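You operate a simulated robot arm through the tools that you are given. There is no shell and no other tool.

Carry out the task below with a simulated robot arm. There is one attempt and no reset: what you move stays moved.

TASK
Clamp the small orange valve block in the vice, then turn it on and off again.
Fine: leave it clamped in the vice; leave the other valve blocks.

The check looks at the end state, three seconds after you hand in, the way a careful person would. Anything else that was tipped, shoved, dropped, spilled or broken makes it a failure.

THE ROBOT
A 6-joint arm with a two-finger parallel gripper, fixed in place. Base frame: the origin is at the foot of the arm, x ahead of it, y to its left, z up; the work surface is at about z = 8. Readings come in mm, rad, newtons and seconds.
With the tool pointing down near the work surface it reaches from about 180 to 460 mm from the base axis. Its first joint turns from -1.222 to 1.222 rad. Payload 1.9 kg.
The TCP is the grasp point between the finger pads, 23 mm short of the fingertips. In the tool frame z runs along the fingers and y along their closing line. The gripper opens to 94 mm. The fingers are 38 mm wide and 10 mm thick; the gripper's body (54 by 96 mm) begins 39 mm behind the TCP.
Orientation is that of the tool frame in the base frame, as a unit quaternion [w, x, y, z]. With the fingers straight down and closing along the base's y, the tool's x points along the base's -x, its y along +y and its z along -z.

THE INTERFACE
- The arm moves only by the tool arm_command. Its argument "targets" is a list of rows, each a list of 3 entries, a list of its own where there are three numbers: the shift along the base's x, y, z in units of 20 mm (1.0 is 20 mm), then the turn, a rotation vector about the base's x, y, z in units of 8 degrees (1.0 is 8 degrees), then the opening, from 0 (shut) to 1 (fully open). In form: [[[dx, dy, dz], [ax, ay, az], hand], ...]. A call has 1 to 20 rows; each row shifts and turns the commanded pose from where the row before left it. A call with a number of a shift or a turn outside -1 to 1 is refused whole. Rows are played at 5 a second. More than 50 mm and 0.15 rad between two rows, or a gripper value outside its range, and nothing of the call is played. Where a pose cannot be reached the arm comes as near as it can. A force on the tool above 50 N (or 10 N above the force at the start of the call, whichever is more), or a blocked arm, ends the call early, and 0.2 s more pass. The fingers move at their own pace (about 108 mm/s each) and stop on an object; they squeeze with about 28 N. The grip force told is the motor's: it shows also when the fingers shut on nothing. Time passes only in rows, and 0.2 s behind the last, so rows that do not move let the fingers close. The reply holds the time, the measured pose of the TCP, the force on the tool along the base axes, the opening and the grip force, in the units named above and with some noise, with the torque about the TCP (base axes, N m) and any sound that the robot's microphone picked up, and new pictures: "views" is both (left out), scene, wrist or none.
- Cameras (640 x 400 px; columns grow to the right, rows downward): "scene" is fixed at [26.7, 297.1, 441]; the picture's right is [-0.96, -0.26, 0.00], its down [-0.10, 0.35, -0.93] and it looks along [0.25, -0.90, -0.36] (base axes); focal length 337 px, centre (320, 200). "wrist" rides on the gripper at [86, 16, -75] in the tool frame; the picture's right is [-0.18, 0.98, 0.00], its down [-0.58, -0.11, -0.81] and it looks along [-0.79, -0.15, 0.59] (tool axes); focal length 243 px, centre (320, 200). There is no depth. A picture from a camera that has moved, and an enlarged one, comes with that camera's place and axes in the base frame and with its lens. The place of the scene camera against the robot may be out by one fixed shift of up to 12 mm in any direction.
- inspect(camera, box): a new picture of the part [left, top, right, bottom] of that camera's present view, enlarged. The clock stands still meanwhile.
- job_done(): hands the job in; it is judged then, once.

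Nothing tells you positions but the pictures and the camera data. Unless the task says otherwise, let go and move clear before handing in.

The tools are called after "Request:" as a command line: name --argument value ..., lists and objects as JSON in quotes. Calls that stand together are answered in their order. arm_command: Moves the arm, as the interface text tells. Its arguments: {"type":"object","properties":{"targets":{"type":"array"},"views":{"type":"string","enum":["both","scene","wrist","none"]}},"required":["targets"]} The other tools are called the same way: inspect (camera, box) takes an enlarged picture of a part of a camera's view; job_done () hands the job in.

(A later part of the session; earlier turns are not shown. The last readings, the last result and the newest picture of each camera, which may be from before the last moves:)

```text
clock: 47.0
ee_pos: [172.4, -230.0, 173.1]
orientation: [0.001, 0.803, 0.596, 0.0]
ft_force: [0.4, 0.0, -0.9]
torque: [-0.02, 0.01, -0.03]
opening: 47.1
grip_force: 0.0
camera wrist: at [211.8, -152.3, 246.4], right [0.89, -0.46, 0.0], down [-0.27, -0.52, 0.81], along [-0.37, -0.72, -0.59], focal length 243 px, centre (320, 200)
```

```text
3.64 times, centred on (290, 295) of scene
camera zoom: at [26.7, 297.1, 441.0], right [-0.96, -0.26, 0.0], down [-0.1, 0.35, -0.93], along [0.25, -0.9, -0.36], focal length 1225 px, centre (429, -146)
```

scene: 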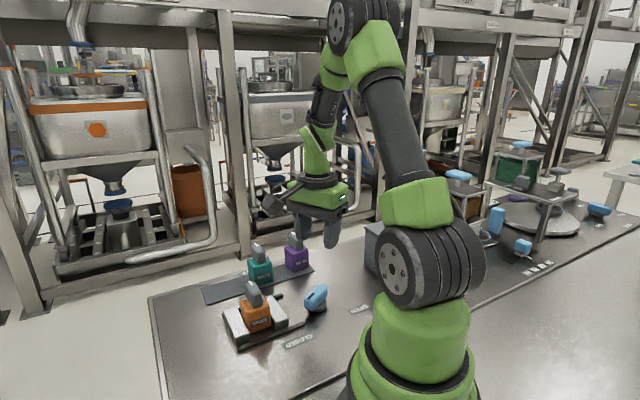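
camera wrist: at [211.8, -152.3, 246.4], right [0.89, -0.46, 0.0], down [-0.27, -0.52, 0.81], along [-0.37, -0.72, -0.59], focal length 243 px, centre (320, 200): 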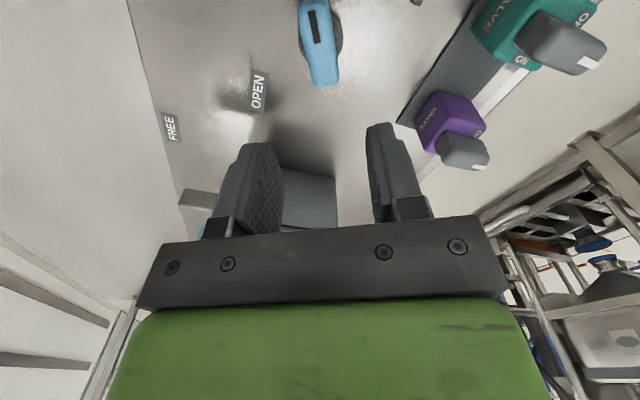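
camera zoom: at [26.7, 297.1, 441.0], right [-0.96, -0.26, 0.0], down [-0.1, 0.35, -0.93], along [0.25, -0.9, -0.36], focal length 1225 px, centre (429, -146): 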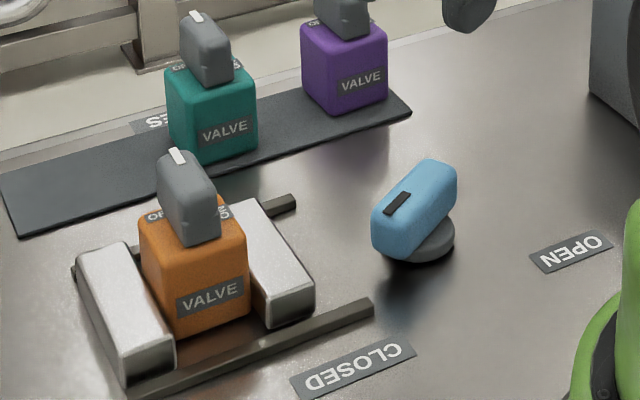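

The handle stays closed and the other blocks are untouched. The orange block is now near (268, -155). I'll hover above it with the fingers set across the knob's thin side.

Request:
arm_command --targets '[[[0.6, 0.4675, 0], [0, 0, 0.966], 0.5], [[0.6, 0.4675, 0], [0, 0, 0.966], 0.5], [[0.6, 0.4675, 0], [0, 0, 0.966], 0.5], [[0.6, 0.4675, 0], [0, 0, 0.966], 0.5], [[0.6, 0.4675, 0], [0, 0, 0.966], 0.5], [[0.6, 0.4675, 0], [0, 0, 0.966], 0.5], [[0.6, 0.4675, 0], [0, 0, 0.966], 0.5], [[0.6, 0.4675, 0], [0, 0, 0.966], 0.5], [[0, 0, 0], [0, 0, 0], 0.5], [[0, 0, 0], [0, 0, 0], 0.5]]' --views "both"

Request:
inspect --camera "wrist" --box '[220, 0, 420, 140]'

```text
clock: 49.2
ee_pos: [268.2, -155.2, 173.2]
orientation: [0.001, 0.382, 0.924, 0.001]
ft_force: [-0.2, -0.1, -0.3]
torque: [-0.02, -0.02, 0.0]
opening: 47.1
grip_force: 0.2
camera wrist: at [217.5, -83.2, 247.0], right [0.82, 0.57, 0.0], down [0.33, -0.49, 0.81], along [0.46, -0.67, -0.59], focal length 243 px, centre (320, 200)
```

scene: 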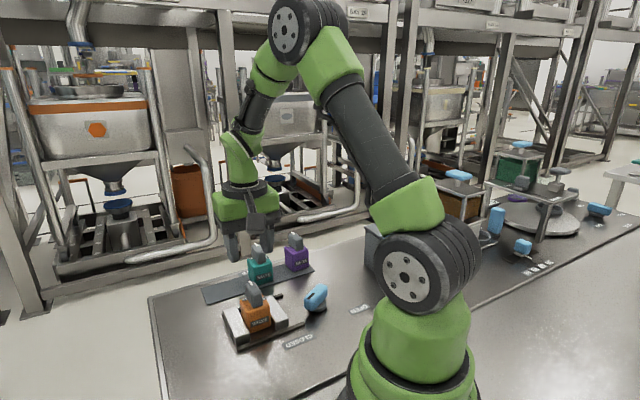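
wrist: 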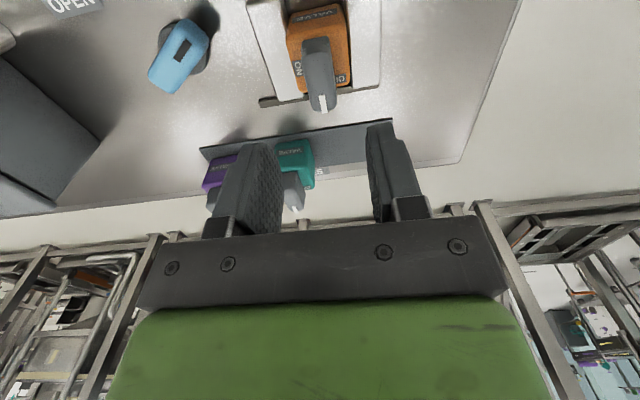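

```text
2.86 times, centred on (320, 70) of wrist
camera zoom: at [217.5, -83.2, 247.0], right [0.82, 0.57, 0.0], down [0.33, -0.49, 0.81], along [0.46, -0.67, -0.59], focal length 693 px, centre (320, 571)
```

zoom: 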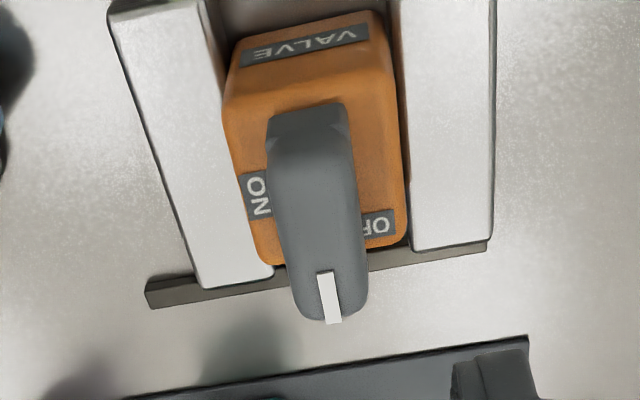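

The knob is centred under the hand, with its mark on the back/OFF side and ON to the left (clockwise). I'll lower the fingers around the knob, keeping the tips above the block top.

Request:
arm_command --targets '[[[0, 0, -0.9], [0, 0, 0], 0.5], [[0, 0, -0.9], [0, 0, 0], 0.5], [[0, 0, -0.9], [0, 0, 0], 0.5], [[0, 0, -0.9], [0, 0, 0], 0.5], [[0, 0, -0.75], [0, 0, 0], 0.5], [[0, 0, 0], [0, 0, 0], 0.5]]' --views "both"

Request:
inspect --camera "wrist" --box '[220, 60, 420, 240]'

Request:
inspect --camera "scene" --box '[210, 250, 310, 340]'

```text
clock: 50.6
ee_pos: [266.9, -155.0, 84.7]
orientation: [0.001, 0.383, 0.924, 0.001]
ft_force: [0.0, 0.9, 0.4]
torque: [0.01, -0.01, 0.03]
opening: 47.1
grip_force: 0.0
camera wrist: at [217.1, -83.5, 158.9], right [0.83, 0.56, 0.0], down [0.33, -0.49, 0.81], along [0.46, -0.67, -0.59], focal length 243 px, centre (320, 200)
```

scene: 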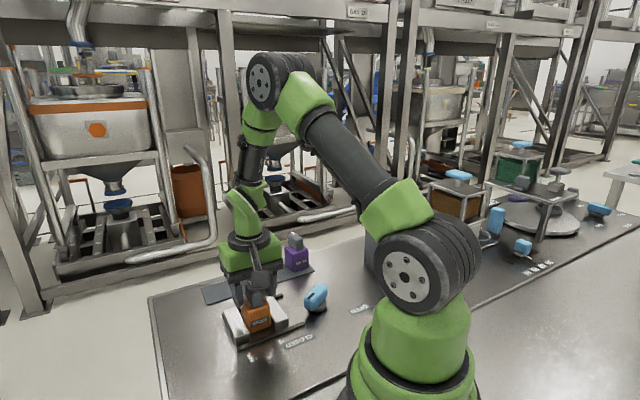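
wrist: 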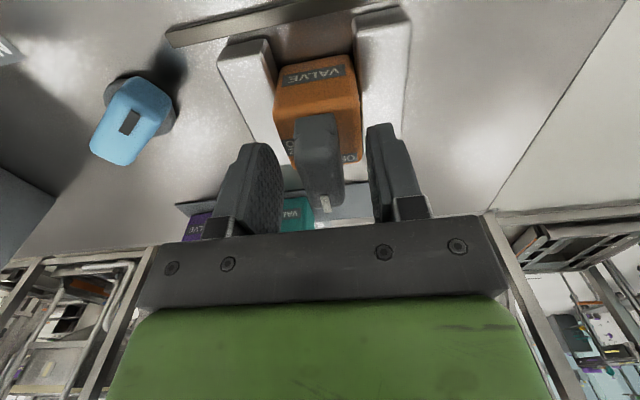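

```text
2.22 times, centred on (320, 150) of wrist
camera zoom: at [217.1, -83.5, 158.9], right [0.83, 0.56, 0.0], down [0.33, -0.49, 0.81], along [0.46, -0.67, -0.59], focal length 539 px, centre (320, 311)
```

zoom: 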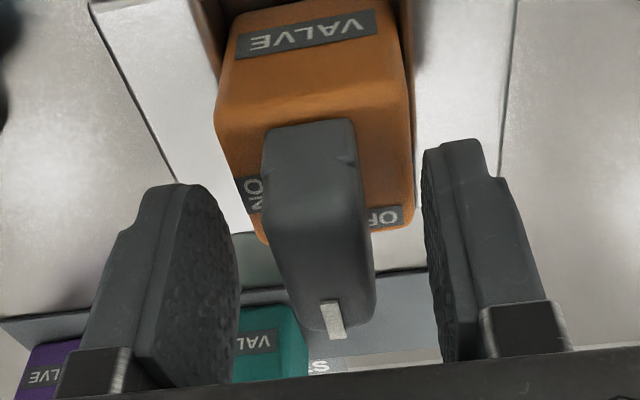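

```text
4.44 times, centred on (260, 295) of scene
camera zoom: at [26.7, 297.1, 441.0], right [-0.96, -0.26, 0.0], down [-0.1, 0.35, -0.93], along [0.25, -0.9, -0.36], focal length 1497 px, centre (587, -222)
```

zoom: 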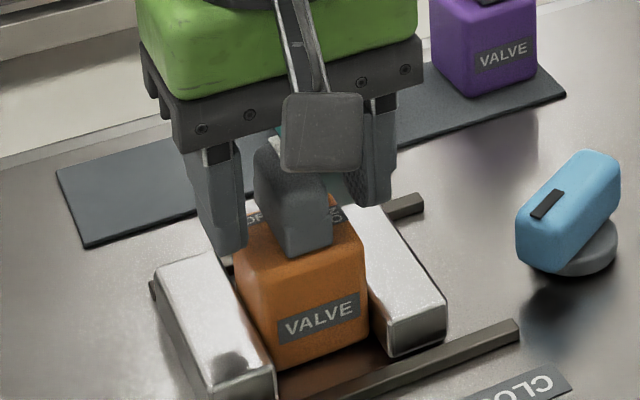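

The knob is centred between the fingers, with the tips about 6 mm above the block top. I'll close to feel the knob's thickness.

Request:
arm_command --targets '[[[0, 0, 0], [0, 0, 0], 0.35], [[0, 0, 0], [0, 0, 0], 0.25], [[0, 0, 0], [0, 0, 0], 0.15], [[0, 0, 0], [0, 0, 0], 0.1], [[0, 0, 0], [0, 0, 0], 0.1]]' --views "none"

Request:
inspect --camera "wrist" --box '[220, 60, 420, 240]'

```text
clock: 51.8
ee_pos: [267.1, -154.5, 85.9]
orientation: [0.002, 0.383, 0.924, 0.001]
ft_force: [2.1, 2.6, 1.8]
torque: [0.14, -0.08, 0.04]
opening: 19.3
grip_force: 27.4
```

```text
2.22 times, centred on (320, 150) of wrist
camera zoom: at [217.2, -83.5, 159.2], right [0.82, 0.57, 0.0], down [0.33, -0.49, 0.81], along [0.46, -0.67, -0.59], focal length 539 px, centre (320, 311)
```

zoom: 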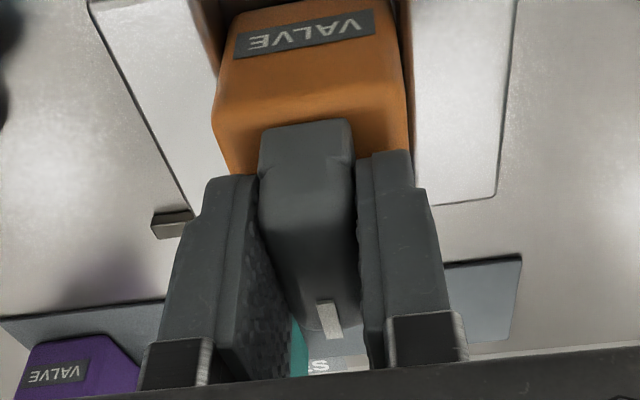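

The knob is 19.3 mm thick and the grip is well centred. I'll loosen slightly and turn clockwise toward ON in steps.

Request:
arm_command --targets '[[[0, 0, 0], [0, 0, 0], 0.24], [[0, 0, 0], [0, 0, 0], 0.24], [[0, 0, 0], [0, 0, -0.5], 0.24], [[0, 0, 0], [0, 0, -0.5], 0.24], [[0, 0, 0], [0, 0, -0.5], 0.24], [[0, 0, 0], [0, 0, -0.5], 0.24], [[0, 0, 0], [0, 0, 0], 0.24]]' --views "both"

Request:
inspect --camera "wrist" --box '[220, 60, 420, 240]'

Request:
inspect --camera "scene" --box '[210, 250, 310, 340]'

```text
clock: 53.4
ee_pos: [268.3, -155.2, 85.9]
orientation: [0.001, 0.508, 0.862, 0.0]
ft_force: [-0.7, -0.1, 0.2]
torque: [0.01, 0.01, 0.03]
opening: 22.7
grip_force: 0.2
camera wrist: at [239.9, -71.8, 159.0], right [0.95, 0.32, 0.0], down [0.18, -0.56, 0.81], along [0.26, -0.77, -0.59], focal length 243 px, centre (320, 200)
```

scene: 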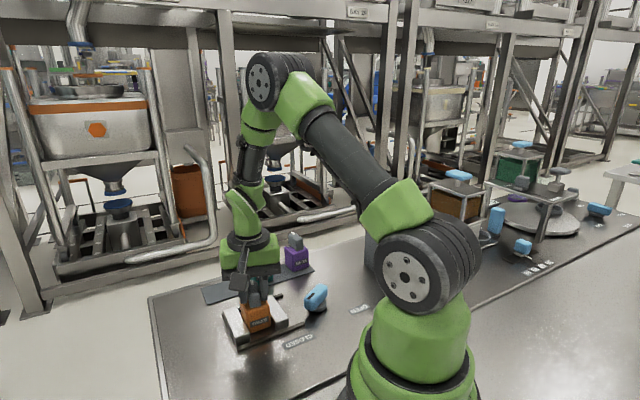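
wrist: 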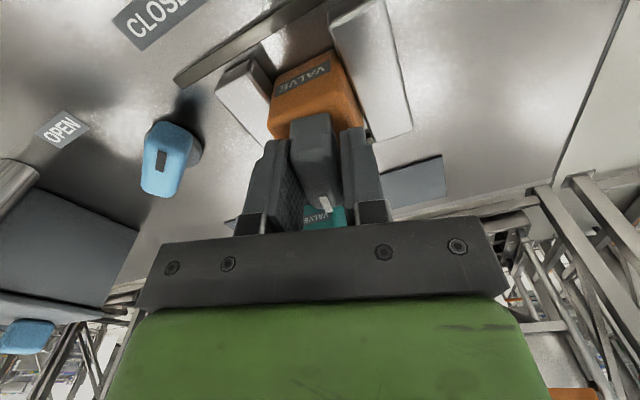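

```text
2.22 times, centred on (320, 150) of wrist
camera zoom: at [239.9, -71.8, 159.0], right [0.95, 0.32, 0.0], down [0.18, -0.56, 0.81], along [0.26, -0.77, -0.59], focal length 539 px, centre (320, 311)
```

zoom: 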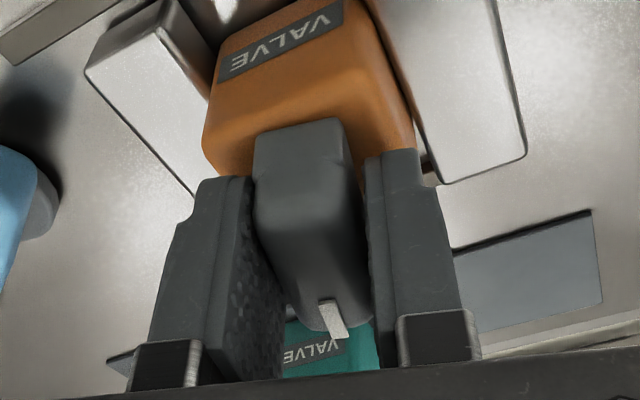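

```text
4.44 times, centred on (260, 295) of scene
camera zoom: at [26.7, 297.1, 441.0], right [-0.96, -0.26, 0.0], down [-0.1, 0.35, -0.93], along [0.25, -0.9, -0.36], focal length 1497 px, centre (587, -222)
```

zoom: 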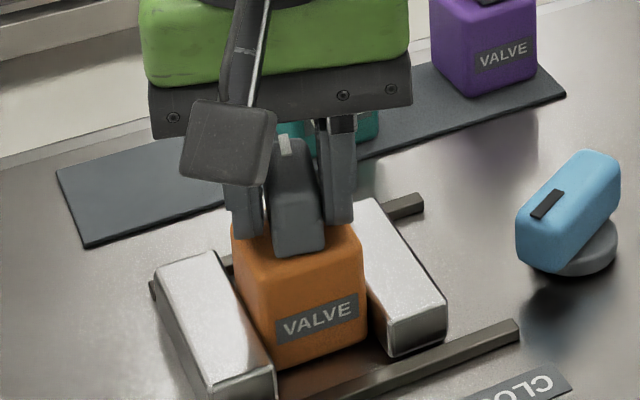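

The knob turns freely with the hand and the block stays clamped. I'll continue clockwise.

Request:
arm_command --targets '[[[0, 0, 0], [0, 0, -0.5], 0.24], [[0, 0, 0], [0, 0, -0.5], 0.24], [[0, 0, 0], [0, 0, -0.5], 0.24], [[0, 0, 0], [0, 0, -0.5], 0.24], [[0, 0, 0], [0, 0, -0.5], 0.24], [[0, 0, 0], [0, 0, -0.5], 0.24], [[0, 0, 0], [0, 0, -0.5], 0.24], [[0, 0, 0], [0, 0, -0.5], 0.24], [[0, 0, 0], [0, 0, 0], 0.24]]' --views "none"

Request:
arm_command --targets '[[[0, 0, 0], [0, 0, -0.5], 0.24], [[0, 0, 0], [0, 0, -0.5], 0.24], [[0, 0, 0], [0, 0, -0.5], 0.24], [[0, 0, 0], [0, 0, -0.5], 0.24], [[0, 0, 0], [0, 0, 0], 0.24]]' --views "both"

Request:
inspect --camera "wrist" --box '[220, 60, 420, 240]'

Request:
inspect --camera "scene" --box '[210, 250, 310, 340]'

```text
clock: 55.4
ee_pos: [268.0, -155.0, 85.6]
orientation: [0.001, 0.725, 0.689, 0.0]
ft_force: [0.1, -0.1, 0.3]
torque: [-0.02, -0.01, 0.0]
opening: 22.8
grip_force: 0.5
```

```text
clock: 56.6
ee_pos: [268.6, -154.3, 86.3]
orientation: [0.001, 0.814, 0.581, 0.0]
ft_force: [-0.4, 0.3, -0.2]
torque: [-0.01, -0.02, 0.0]
opening: 22.6
grip_force: 0.4
camera wrist: at [310.7, -79.0, 159.2], right [0.87, -0.49, 0.0], down [-0.29, -0.51, 0.81], along [-0.4, -0.7, -0.59], focal length 243 px, centre (320, 200)
```

scene: 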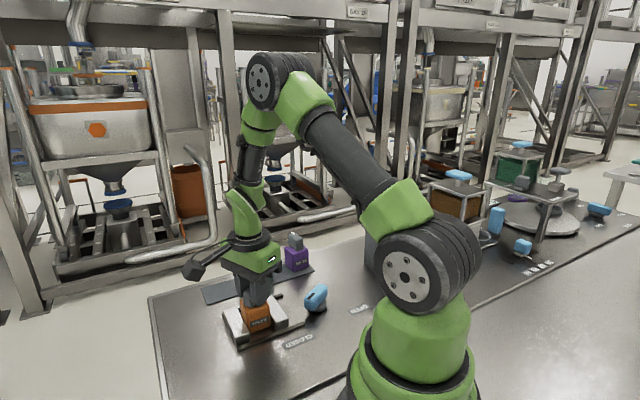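
wrist: 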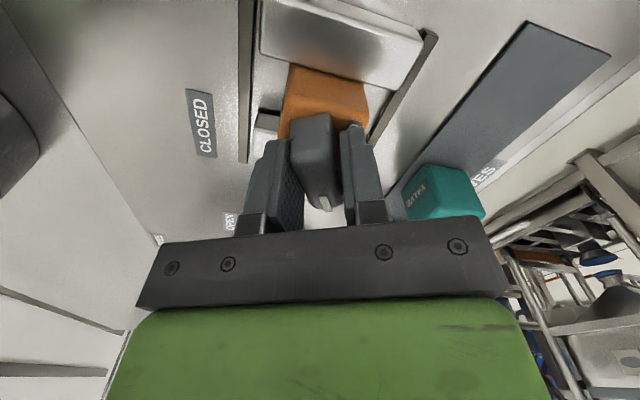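

```text
2.22 times, centred on (320, 150) of wrist
camera zoom: at [310.7, -79.0, 159.2], right [0.87, -0.49, 0.0], down [-0.29, -0.51, 0.81], along [-0.4, -0.7, -0.59], focal length 539 px, centre (320, 311)
```

zoom: 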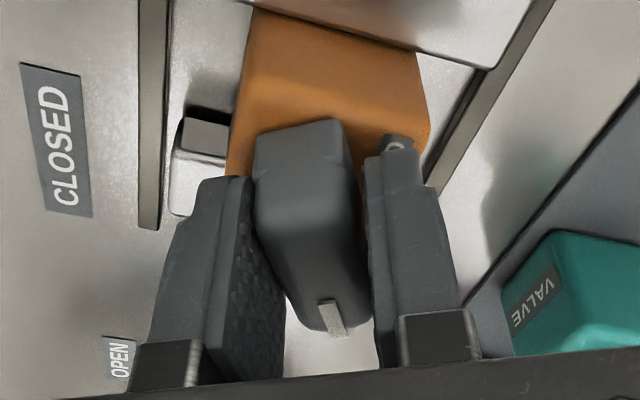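

```text
4.44 times, centred on (260, 295) of scene
camera zoom: at [26.7, 297.1, 441.0], right [-0.96, -0.26, 0.0], down [-0.1, 0.35, -0.93], along [0.25, -0.9, -0.36], focal length 1497 px, centre (587, -222)
```

zoom: 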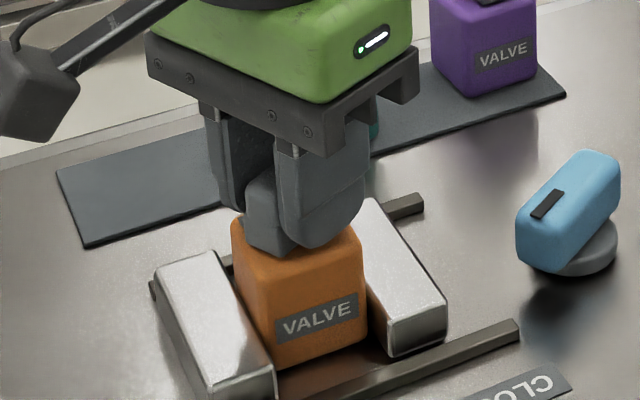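

I've turned about 64° so far and it still moves freely. I'll continue to ON and feel for the stop.

Request:
arm_command --targets '[[[0, 0, 0], [0, 0, -0.5], 0.24], [[0, 0, 0], [0, 0, -0.5], 0.24], [[0, 0, 0], [0, 0, -0.5], 0.24], [[0, 0, 0], [0, 0, -0.5], 0.24], [[0, 0, 0], [0, 0, -0.5], 0.24], [[0, 0, 0], [0, 0, 0], 0.24]]' --views "none"

Request:
arm_command --targets '[[[0, 0, 0], [0, 0, -0.5], 0.24], [[0, 0, 0], [0, 0, -0.5], 0.24], [[0, 0, 0], [0, 0, 0], 0.24]]' --views "both"

Request:
inspect --camera "wrist" --box '[220, 60, 420, 240]'

Request:
inspect --camera "scene" --box '[210, 250, 310, 340]'

```text
clock: 58.0
ee_pos: [267.7, -155.1, 85.0]
orientation: [0.001, 0.902, 0.431, 0.0]
ft_force: [-0.6, -0.1, 0.1]
torque: [0.03, 0.0, 0.02]
opening: 22.8
grip_force: 0.3
```

```text
clock: 58.8
ee_pos: [265.7, -155.6, 84.9]
orientation: [0.001, 0.931, 0.366, -0.001]
ft_force: [0.0, 0.1, -0.7]
torque: [-0.01, -0.02, 0.0]
opening: 22.6
grip_force: 0.0
camera wrist: at [341.4, -108.7, 158.7], right [0.54, -0.84, 0.0], down [-0.5, -0.31, 0.81], along [-0.68, -0.43, -0.59], focal length 243 px, centre (320, 200)
```

scene: 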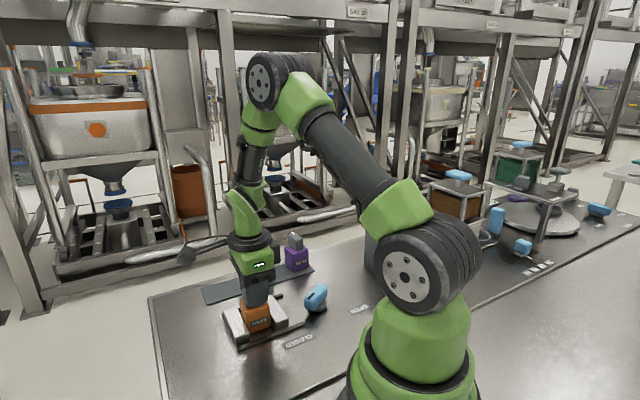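
wrist: 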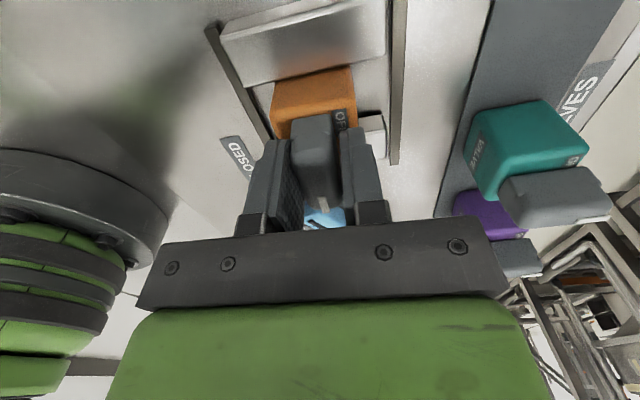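

```text
2.22 times, centred on (320, 150) of wrist
camera zoom: at [341.4, -108.7, 158.7], right [0.54, -0.84, 0.0], down [-0.5, -0.31, 0.81], along [-0.68, -0.43, -0.59], focal length 539 px, centre (320, 311)
```

zoom: 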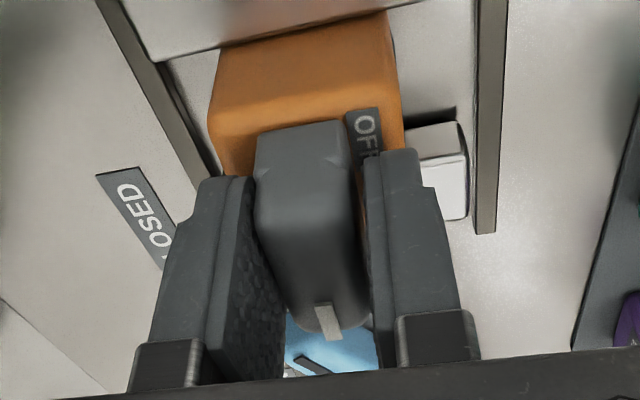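

```text
4.44 times, centred on (260, 295) of scene
camera zoom: at [26.7, 297.1, 441.0], right [-0.96, -0.26, 0.0], down [-0.1, 0.35, -0.93], along [0.25, -0.9, -0.36], focal length 1497 px, centre (587, -222)
```

zoom: 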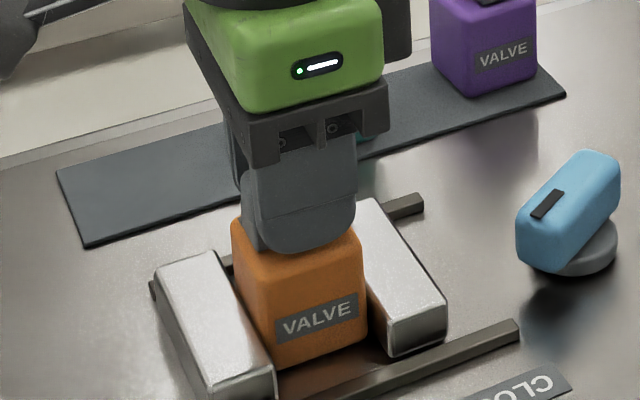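

The mark now points at the ON side, turned about 90°. I'll go a few degrees further to feel for a stop.

Request:
arm_command --targets '[[[0, 0, 0], [0, 0, -0.4], 0.24], [[0, 0, 0], [0, 0, 0], 0.24]]' --views "none"

Request:
arm_command --targets '[[[0, 0, 0], [0, 0, -0.4], 0.24], [[0, 0, 0], [0, 0, 0], 0.24]]' --views "none"

Request:
arm_command --targets '[[[0, 0, 0], [0, 0, -0.4], 0.24], [[0, 0, 0], [0, 0, 0], 0.24]]' --views "wrist"

Request:
inspect --camera "wrist" --box '[220, 60, 420, 240]'

```text
clock: 59.4
ee_pos: [268.6, -156.6, 85.0]
orientation: [0.001, 0.941, 0.339, -0.001]
ft_force: [-1.0, 1.6, 0.8]
torque: [0.0, 0.01, 0.03]
opening: 22.8
grip_force: 0.3
```

```text
clock: 60.0
ee_pos: [267.7, -156.4, 86.9]
orientation: [0.002, 0.95, 0.313, -0.001]
ft_force: [0.0, 0.4, -0.1]
torque: [0.02, 0.02, 0.01]
opening: 22.9
grip_force: 0.2
```

```text
clock: 60.6
ee_pos: [268.2, -155.6, 85.9]
orientation: [0.002, 0.958, 0.287, 0.0]
ft_force: [-1.9, 0.3, 0.0]
torque: [0.01, 0.02, 0.06]
opening: 23.4
grip_force: 0.9
camera wrist: at [348.7, -121.6, 158.8], right [0.39, -0.92, 0.0], down [-0.54, -0.23, 0.81], along [-0.74, -0.31, -0.59], focal length 243 px, centre (320, 200)
```

wrist: 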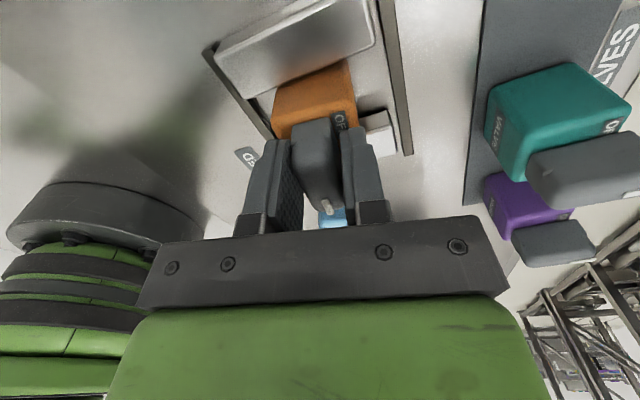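

```text
2.22 times, centred on (320, 150) of wrist
camera zoom: at [348.7, -121.6, 158.8], right [0.39, -0.92, 0.0], down [-0.54, -0.23, 0.81], along [-0.74, -0.31, -0.59], focal length 539 px, centre (320, 311)
```

zoom: 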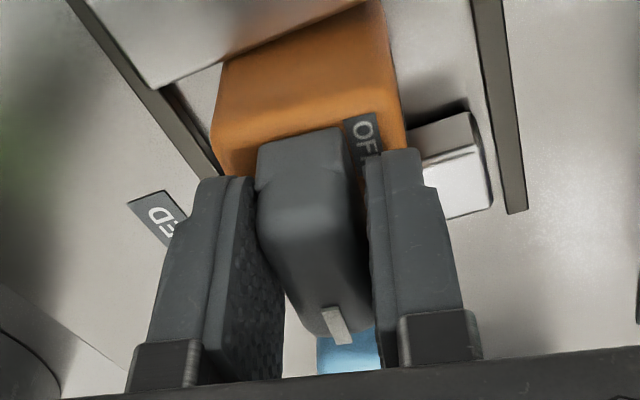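

Request:
arm_command --targets '[[[0, 0, 0], [0, 0, -0.4], 0.24], [[0, 0, 0], [0, 0, 0], 0.24]]' --views "none"

Request:
arm_command --targets '[[[0, 0, 0], [0, 0, -0.4], 0.24], [[0, 0, 0], [0, 0, 0], 0.24]]' --views "wrist"

Request:
inspect --camera "wrist" --box '[220, 60, 420, 240]'

Request:
inspect --camera "scene" --box '[210, 250, 310, 340]'

```text
clock: 61.2
ee_pos: [267.4, -156.3, 85.2]
orientation: [0.0, 0.965, 0.261, -0.001]
ft_force: [-0.3, 0.2, 0.0]
torque: [-0.02, -0.02, 0.0]
opening: 23.0
grip_force: 0.5
```

```text
clock: 61.8
ee_pos: [268.2, -154.8, 84.3]
orientation: [0.001, 0.973, 0.233, -0.001]
ft_force: [0.2, 0.7, 0.1]
torque: [-0.01, 0.02, 0.04]
opening: 23.6
grip_force: 0.4
camera wrist: at [351.8, -130.6, 159.1], right [0.28, -0.96, 0.0], down [-0.57, -0.16, 0.81], along [-0.77, -0.23, -0.59], focal length 243 px, centre (320, 200)
```

wrist: 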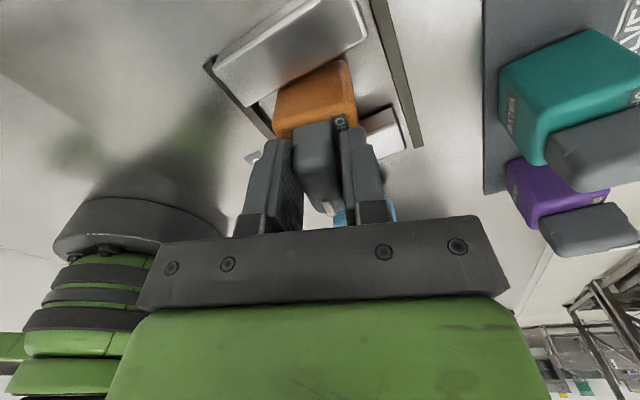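

```text
2.22 times, centred on (320, 150) of wrist
camera zoom: at [351.8, -130.6, 159.1], right [0.28, -0.96, 0.0], down [-0.57, -0.16, 0.81], along [-0.77, -0.23, -0.59], focal length 539 px, centre (320, 311)
```

zoom: 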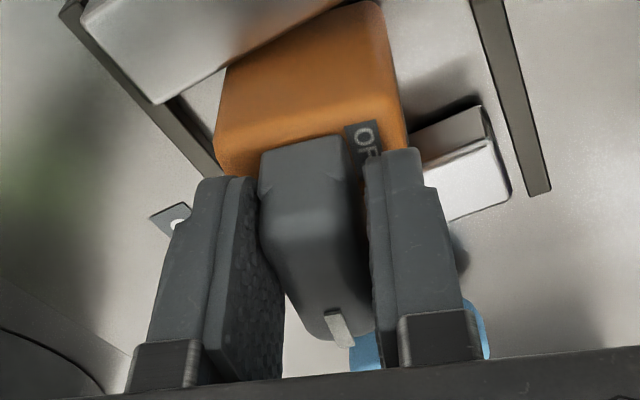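

```text
4.44 times, centred on (260, 295) of scene
camera zoom: at [26.7, 297.1, 441.0], right [-0.96, -0.26, 0.0], down [-0.1, 0.35, -0.93], along [0.25, -0.9, -0.36], focal length 1497 px, centre (587, -222)
```

zoom: 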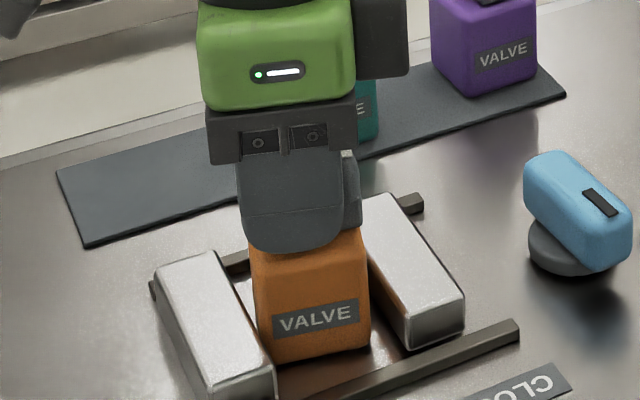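

I overturned: the knob reached its ON stop and then the whole block twisted, pushing the jaw and vice handle back open. I'll look closely at the state before recovering.

Request:
inspect --camera "scene" --box '[215, 275, 305, 350]'

Request:
inspect --camera "scene" --box '[280, 265, 370, 345]'

```text
5.33 times, centred on (260, 312) of scene
camera zoom: at [26.7, 297.1, 441.0], right [-0.96, -0.26, 0.0], down [-0.1, 0.35, -0.93], along [0.25, -0.9, -0.36], focal length 1796 px, centre (640, -400)
```

zoom: 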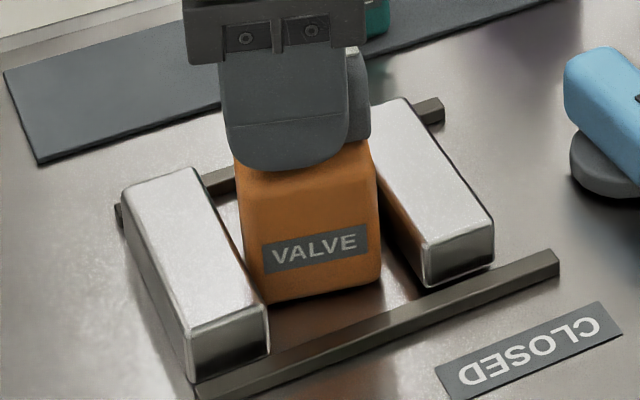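

```text
5.00 times, centred on (325, 305) of scene
camera zoom: at [26.7, 297.1, 441.0], right [-0.96, -0.26, 0.0], down [-0.1, 0.35, -0.93], along [0.25, -0.9, -0.36], focal length 1684 px, centre (295, -325)
```

zoom: 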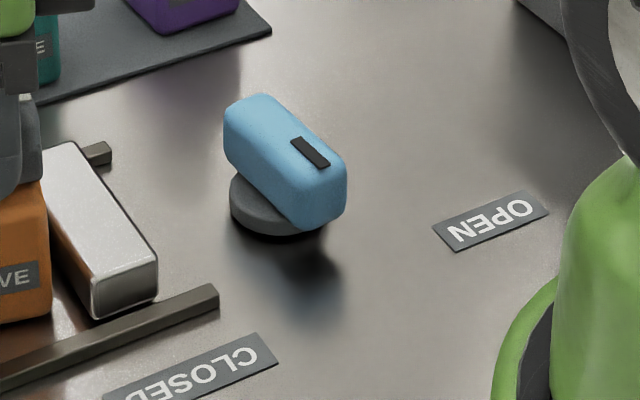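

The block is twisted about 13° and the vice handle was driven back to about 150°, though nothing has fallen. Knob travel is clearly 90°. I'll turn the knob back to OFF first, then realign and clamp again more firmly.

Request:
arm_command --targets '[[[0, 0, 0], [0, 0, 0.5], 0.24], [[0, 0, 0], [0, 0, 0.5], 0.24], [[0, 0, 0], [0, 0, 0.5], 0.24], [[0, 0, 0], [0, 0, 0.5], 0.24], [[0, 0, 0], [0, 0, 0.5], 0.24], [[0, 0, 0], [0, 0, 0.5], 0.24], [[0, 0, 0], [0, 0, 0.5], 0.24], [[0, 0, 0], [0, 0, 0.5], 0.24], [[0, 0, 0], [0, 0, 0.5], 0.24], [[0, 0, 0], [0, 0, 0.5], 0.24], [[0, 0, 0], [0, 0, 0.5], 0.24], [[0, 0, 0], [0, 0, 0.5], 0.24], [[0, 0, 0], [0, 0, 0], 0.24]]' --views "both"

Request:
inspect --camera "scene" --box '[210, 250, 310, 340]'

Request:
inspect --camera "wrist" --box '[220, 60, 420, 240]'

```text
clock: 64.6
ee_pos: [268.6, -155.2, 85.4]
orientation: [0.001, 0.793, 0.61, -0.001]
ft_force: [-0.1, 0.2, -0.6]
torque: [-0.03, 0.02, 0.01]
opening: 22.6
grip_force: 0.4
camera wrist: at [306.0, -76.3, 159.0], right [0.9, -0.43, 0.0], down [-0.26, -0.53, 0.81], along [-0.35, -0.73, -0.59], focal length 243 px, centre (320, 200)
```

scene: 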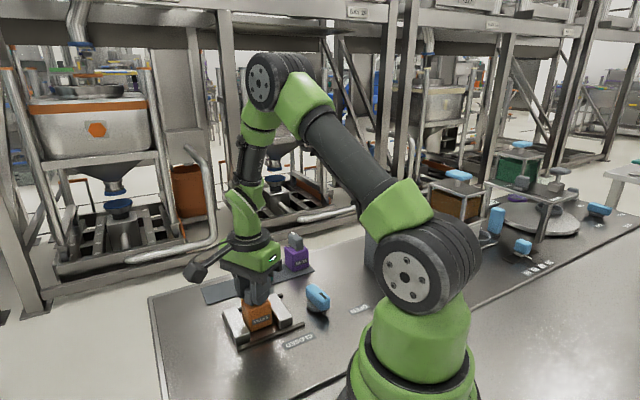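
wrist: 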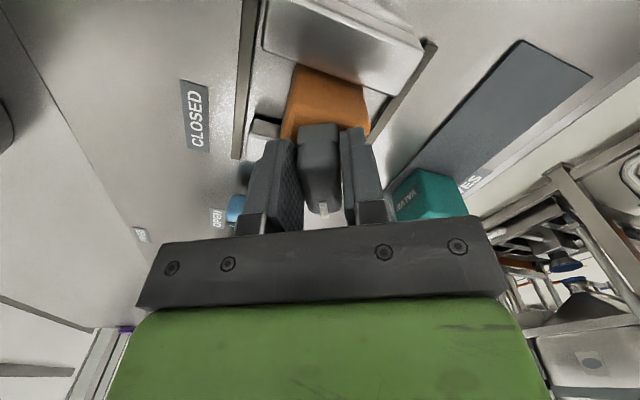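

```text
4.44 times, centred on (260, 295) of scene
camera zoom: at [26.7, 297.1, 441.0], right [-0.96, -0.26, 0.0], down [-0.1, 0.35, -0.93], along [0.25, -0.9, -0.36], focal length 1497 px, centre (587, -222)
```

zoom: 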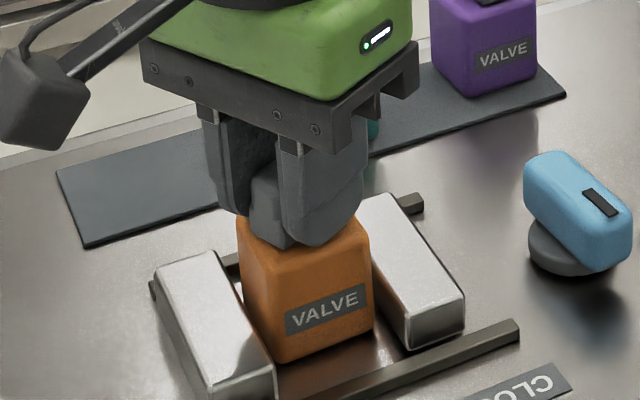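

```text
2.22 times, centred on (320, 150) of wrist
camera zoom: at [306.0, -76.3, 159.0], right [0.9, -0.43, 0.0], down [-0.26, -0.53, 0.81], along [-0.35, -0.73, -0.59], focal length 539 px, centre (320, 311)
```

zoom: 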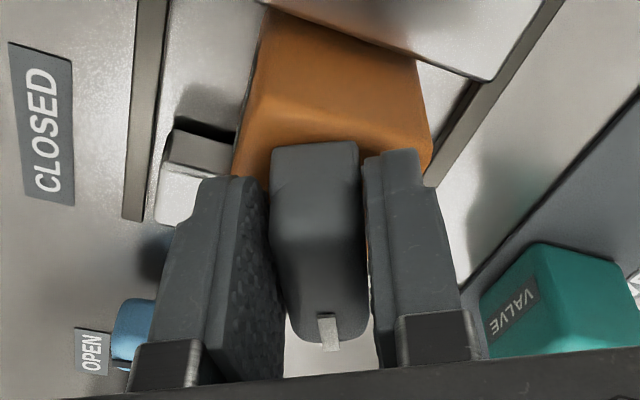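

The loose block swung back to about square. The best course is to let go of the knob now, re-close the vice handle firmly, and only then work the knob without pushing against its stops. Releasing and rising.

Request:
arm_command --targets '[[[0, 0, 0], [0, 0, 0], 0.45], [[0, 0, 0], [0, 0, 0], 0.45], [[0, 0, 0.5], [0, 0, 0], 0.45], [[0, 0, 1], [0, 0, 0], 0.45], [[0, 0, 1], [0, 0, 0], 0.45], [[0, 0, 1], [0, 0, 0], 0.45], [[0, 0, 1], [0, 0, 0], 0.45], [[0, 0, 0], [0, 0, 0], 0.45]]' --views "both"

Request:
inspect --camera "scene" --box '[210, 250, 370, 350]'

Request:
inspect --camera "wrist" --box '[200, 0, 440, 150]'

```text
clock: 66.4
ee_pos: [269.1, -156.1, 175.2]
orientation: [0.001, 0.793, 0.609, -0.001]
ft_force: [0.1, -0.5, 0.5]
torque: [0.0, 0.02, -0.03]
opening: 42.3
grip_force: 0.0
camera wrist: at [305.2, -75.8, 249.1], right [0.9, -0.43, 0.0], down [-0.26, -0.53, 0.81], along [-0.35, -0.73, -0.59], focal length 243 px, centre (320, 200)
```

scene: 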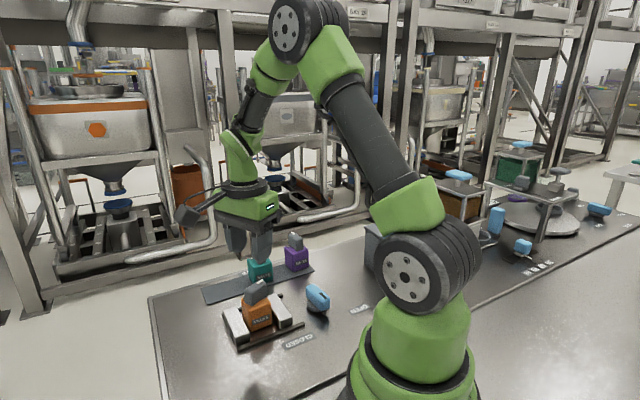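
wrist: 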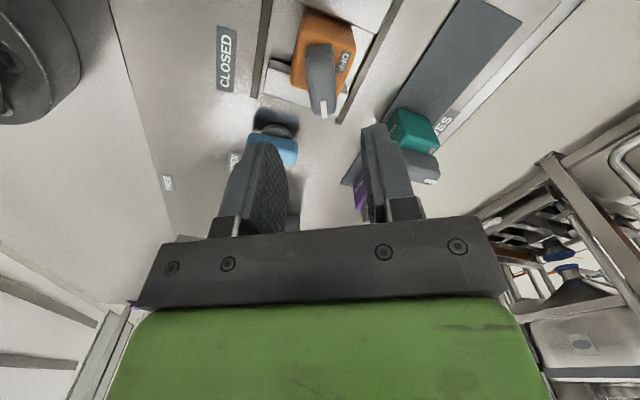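

```text
4.00 times, centred on (290, 300) of scene
camera zoom: at [26.7, 297.1, 441.0], right [-0.96, -0.26, 0.0], down [-0.1, 0.35, -0.93], along [0.25, -0.9, -0.36], focal length 1347 px, centre (440, -200)
```

zoom: 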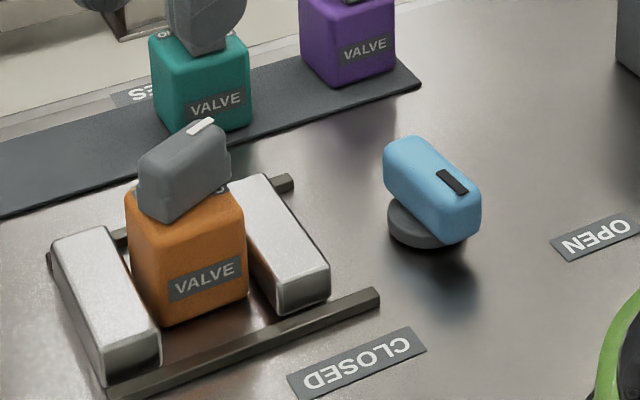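

```text
2.67 times, centred on (320, 75) of wrist
camera zoom: at [305.2, -75.8, 249.1], right [0.9, -0.43, 0.0], down [-0.26, -0.53, 0.81], along [-0.35, -0.73, -0.59], focal length 647 px, centre (320, 533)
```

zoom: 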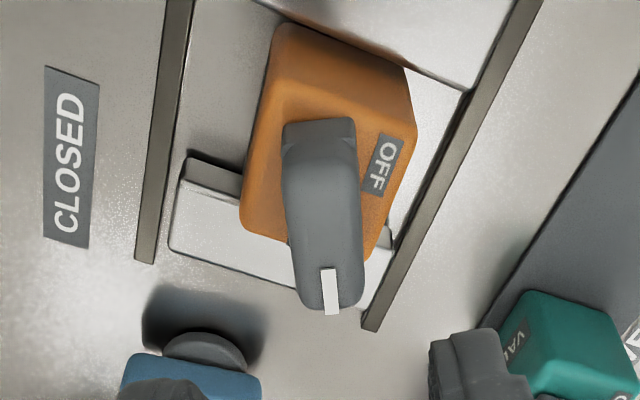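

The block is upright and nearly square with the knob part-way, and the label shows OFF is on the back side as I assumed. The handle bar is now at about 144°. I'll go back to it with matching yaw.

Request:
arm_command --targets '[[[-0.539, -0.411, 0], [0, 0, 0.957], 0.5], [[-0.539, -0.411, 0], [0, 0, 0.957], 0.5], [[-0.539, -0.411, 0], [0, 0, 0.957], 0.5], [[-0.539, -0.411, 0], [0, 0, 0.957], 0.5], [[-0.539, -0.411, 0], [0, 0, 0.957], 0.5], [[-0.539, -0.411, -0.5], [0, 0, 0.957], 0.5], [[-0.539, -0.411, -0.8], [0, 0, 0.957], 0.5], [[-0.539, -0.411, -0.8], [0, 0, 0.957], 0.5], [[-0.539, -0.411, -0.5], [0, 0, 0.957], 0.5], [[0, 0, 0], [0, 0, 0], 0.5], [[0, 0, 0], [0, 0, 0], 0.5]]' --views "both"

Request:
inspect --camera "wrist" --box '[220, 0, 420, 150]'

```text
clock: 68.8
ee_pos: [170.5, -230.3, 123.4]
orientation: [0.001, 0.309, 0.951, 0.001]
ft_force: [-0.3, -0.4, 0.2]
torque: [-0.02, 0.01, -0.03]
opening: 47.2
grip_force: 0.1
camera wrist: at [109.5, -165.6, 197.2], right [0.73, 0.69, 0.0], down [0.4, -0.43, 0.81], along [0.56, -0.59, -0.59], focal length 243 px, centre (320, 200)
```

scene: 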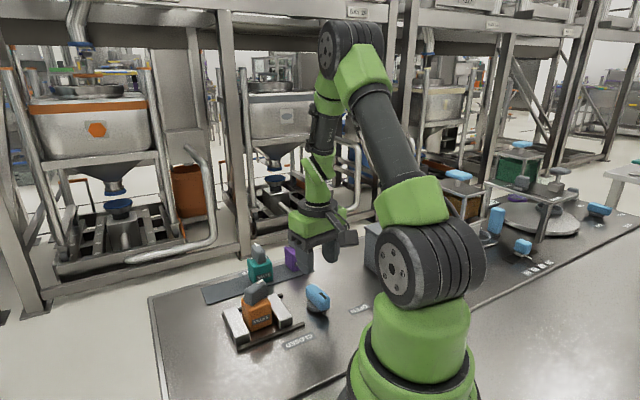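
wrist: 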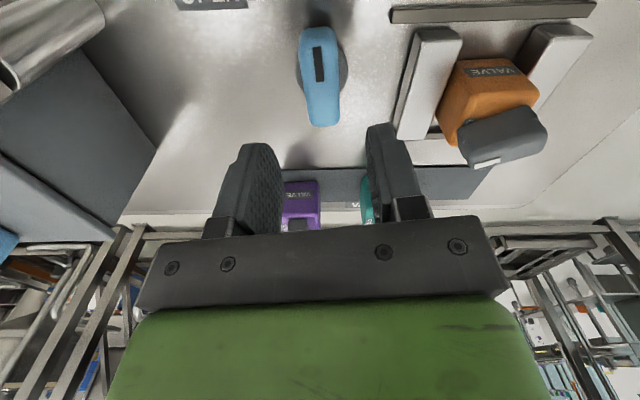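

```text
2.67 times, centred on (320, 75) of wrist
camera zoom: at [109.5, -165.6, 197.2], right [0.73, 0.69, 0.0], down [0.4, -0.43, 0.81], along [0.56, -0.59, -0.59], focal length 647 px, centre (320, 533)
```

zoom: 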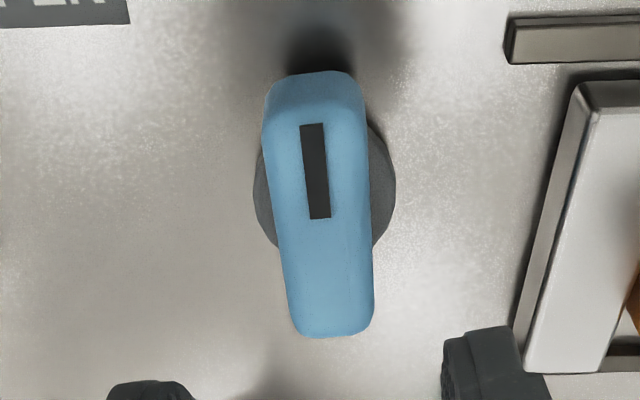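

The bar is centred under the hand at about 138.5°. I'll align yaw, descend, set the fingers just around the bar and turn clockwise again.

Request:
arm_command --targets '[[[0, 0, -0.8], [0, 0, -0.69], 0.5], [[0, 0, -0.8], [0, 0, 0], 0.5], [[0, 0, -0.8], [0, 0, 0], 0.5], [[0, 0, -0.8], [0, 0, 0], 0.5], [[0, 0, -0.65], [0, 0, 0], 0.5], [[0, 0, 0], [0, 0, 0], 0.4], [[0, 0, 0], [0, 0, 0], 0.3], [[0, 0, 0], [0, 0, 0], 0.3]]' --views "wrist"

Request:
inspect --camera "wrist" --box '[220, 60, 420, 240]'

```text
clock: 70.6
ee_pos: [171.3, -230.4, 46.0]
orientation: [0.001, 0.356, 0.935, 0.001]
ft_force: [0.1, 0.7, 0.4]
torque: [-0.01, 0.0, 0.0]
opening: 28.4
grip_force: 0.0
camera wrist: at [116.3, -159.7, 121.1], right [0.79, 0.61, 0.0], down [0.36, -0.47, 0.81], along [0.5, -0.64, -0.59], focal length 243 px, centre (320, 200)
```

wrist: 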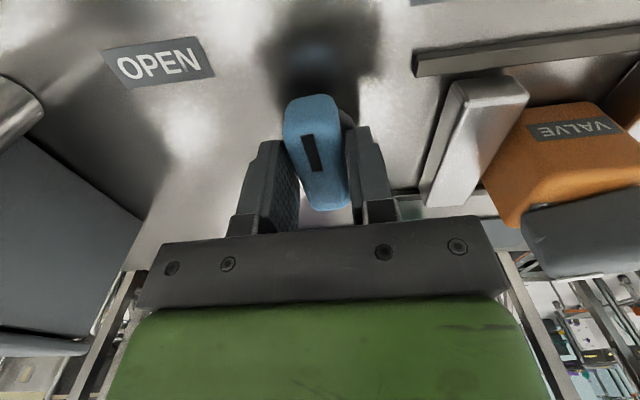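

```text
2.22 times, centred on (320, 150) of wrist
camera zoom: at [116.3, -159.7, 121.1], right [0.79, 0.61, 0.0], down [0.36, -0.47, 0.81], along [0.5, -0.64, -0.59], focal length 539 px, centre (320, 311)
```

zoom: 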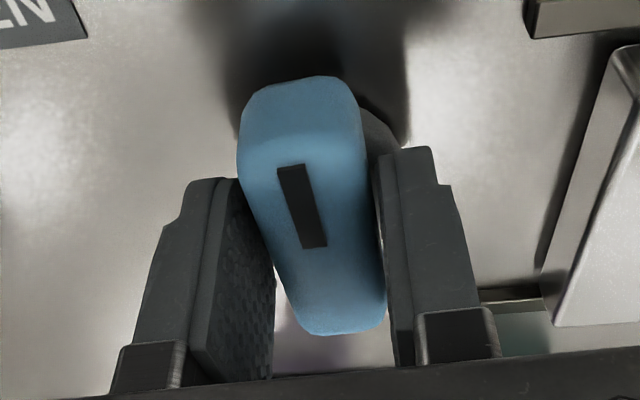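

Request:
arm_command --targets '[[[0, 0, 0], [0, 0, -0.5], 0.3], [[0, 0, 0], [0, 0, -0.5], 0.3], [[0, 0, 0], [0, 0, -0.5], 0.3], [[0, 0, 0], [0, 0, -0.5], 0.3], [[0, 0, 0], [0, 0, -0.5], 0.3], [[0, 0, 0], [0, 0, -0.5], 0.3], [[0, 0, 0], [0, 0, -0.5], 0.3], [[0, 0, 0], [0, 0, -0.5], 0.3], [[0, 0, 0], [0, 0, -0.5], 0.3], [[0, 0, 0], [0, 0, -0.5], 0.3], [[0, 0, 0], [0, 0, 0], 0.3]]' --views "both"

Request:
inspect --camera "scene" --box '[210, 250, 370, 350]'

```text
clock: 73.0
ee_pos: [171.7, -229.6, 46.4]
orientation: [0.0, 0.653, 0.757, 0.0]
ft_force: [1.2, -0.1, 0.4]
torque: [-0.02, 0.0, 0.02]
opening: 28.8
grip_force: 0.4
camera wrist: at [173.7, -141.1, 120.1], right [1.0, -0.04, 0.0], down [-0.02, -0.59, 0.81], along [-0.03, -0.81, -0.59], focal length 243 px, centre (320, 200)
```

scene: 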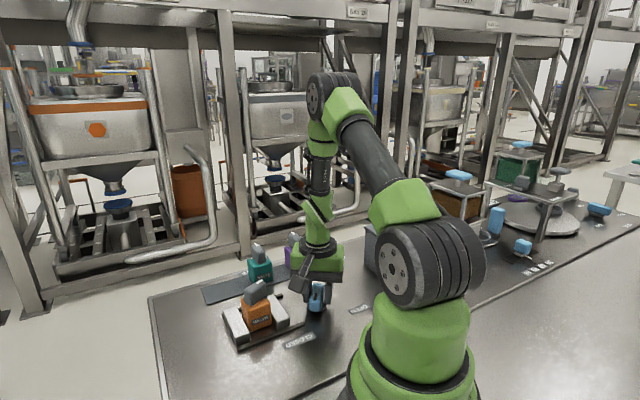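
wrist: 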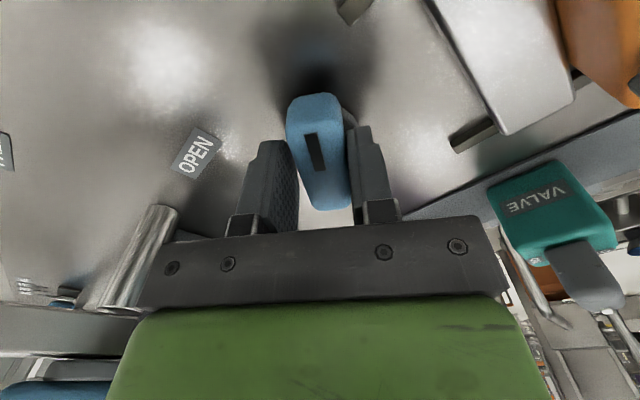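

```text
4.00 times, centred on (290, 300) of scene
camera zoom: at [26.7, 297.1, 441.0], right [-0.96, -0.26, 0.0], down [-0.1, 0.35, -0.93], along [0.25, -0.9, -0.36], focal length 1347 px, centre (440, -200)
```

zoom: 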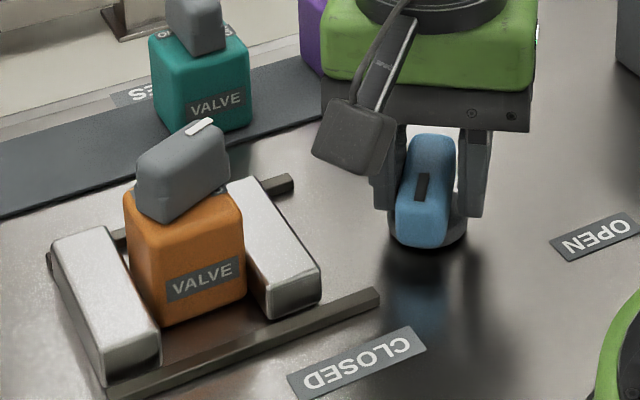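

Request:
arm_command --targets '[[[0, 0, 0], [0, 0, -0.5], 0.3], [[0, 0, 0], [0, 0, -0.5], 0.3], [[0, 0, 0], [0, 0, -0.5], 0.3], [[0, 0, 0], [0, 0, -0.5], 0.3], [[0, 0, 0], [0, 0, -0.5], 0.3], [[0, 0, 0], [0, 0, -0.5], 0.3], [[0, 0, 0], [0, 0, 0], 0.3]]' --views "none"

Request:
arm_command --targets '[[[0, 0, 0], [0, 0, -0.4], 0.3], [[0, 0, 0], [0, 0, 0], 0.3]]' --views "none"

Request:
inspect --camera "scene" --box '[215, 265, 305, 350]'

Request:
inspect --camera "wrist" --box '[220, 60, 420, 240]'

```text
clock: 74.6
ee_pos: [170.6, -229.1, 45.8]
orientation: [0.002, 0.797, 0.604, 0.0]
ft_force: [1.2, 1.0, 1.0]
torque: [-0.01, -0.05, 0.04]
opening: 28.9
grip_force: 0.7
```

```text
clock: 75.2
ee_pos: [170.9, -230.1, 45.6]
orientation: [0.001, 0.813, 0.582, 0.0]
ft_force: [6.4, 0.4, -2.0]
torque: [0.04, 0.01, 0.18]
opening: 31.0
grip_force: 2.6
```

```text
4.71 times, centred on (260, 308) of scene
camera zoom: at [26.7, 297.1, 441.0], right [-0.96, -0.26, 0.0], down [-0.1, 0.35, -0.93], along [0.25, -0.9, -0.36], focal length 1585 px, centre (602, -306)
```

zoom: 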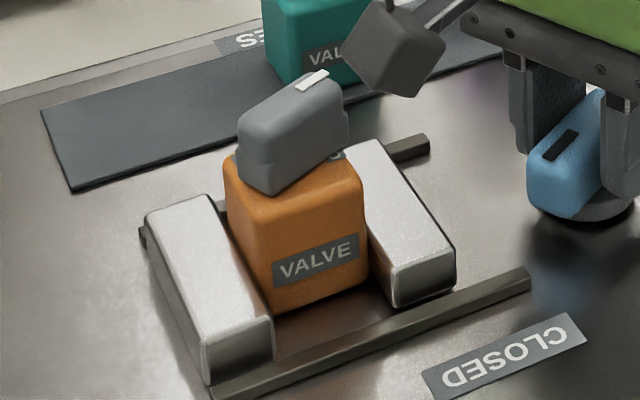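

```text
2.22 times, centred on (320, 150) of wrist
camera zoom: at [213.4, -153.2, 120.0], right [0.87, -0.49, 0.0], down [-0.29, -0.51, 0.81], along [-0.39, -0.7, -0.59], focal length 539 px, centre (320, 311)
```

zoom: 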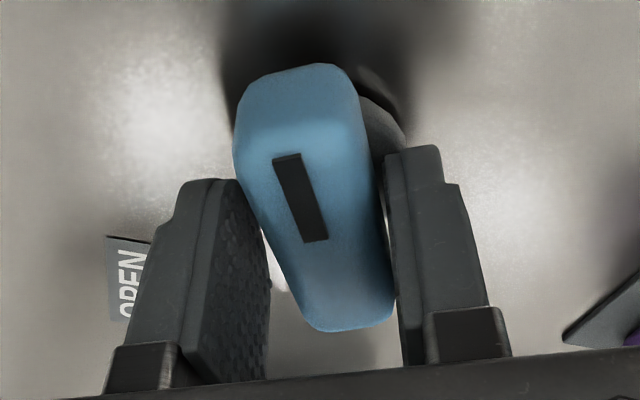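

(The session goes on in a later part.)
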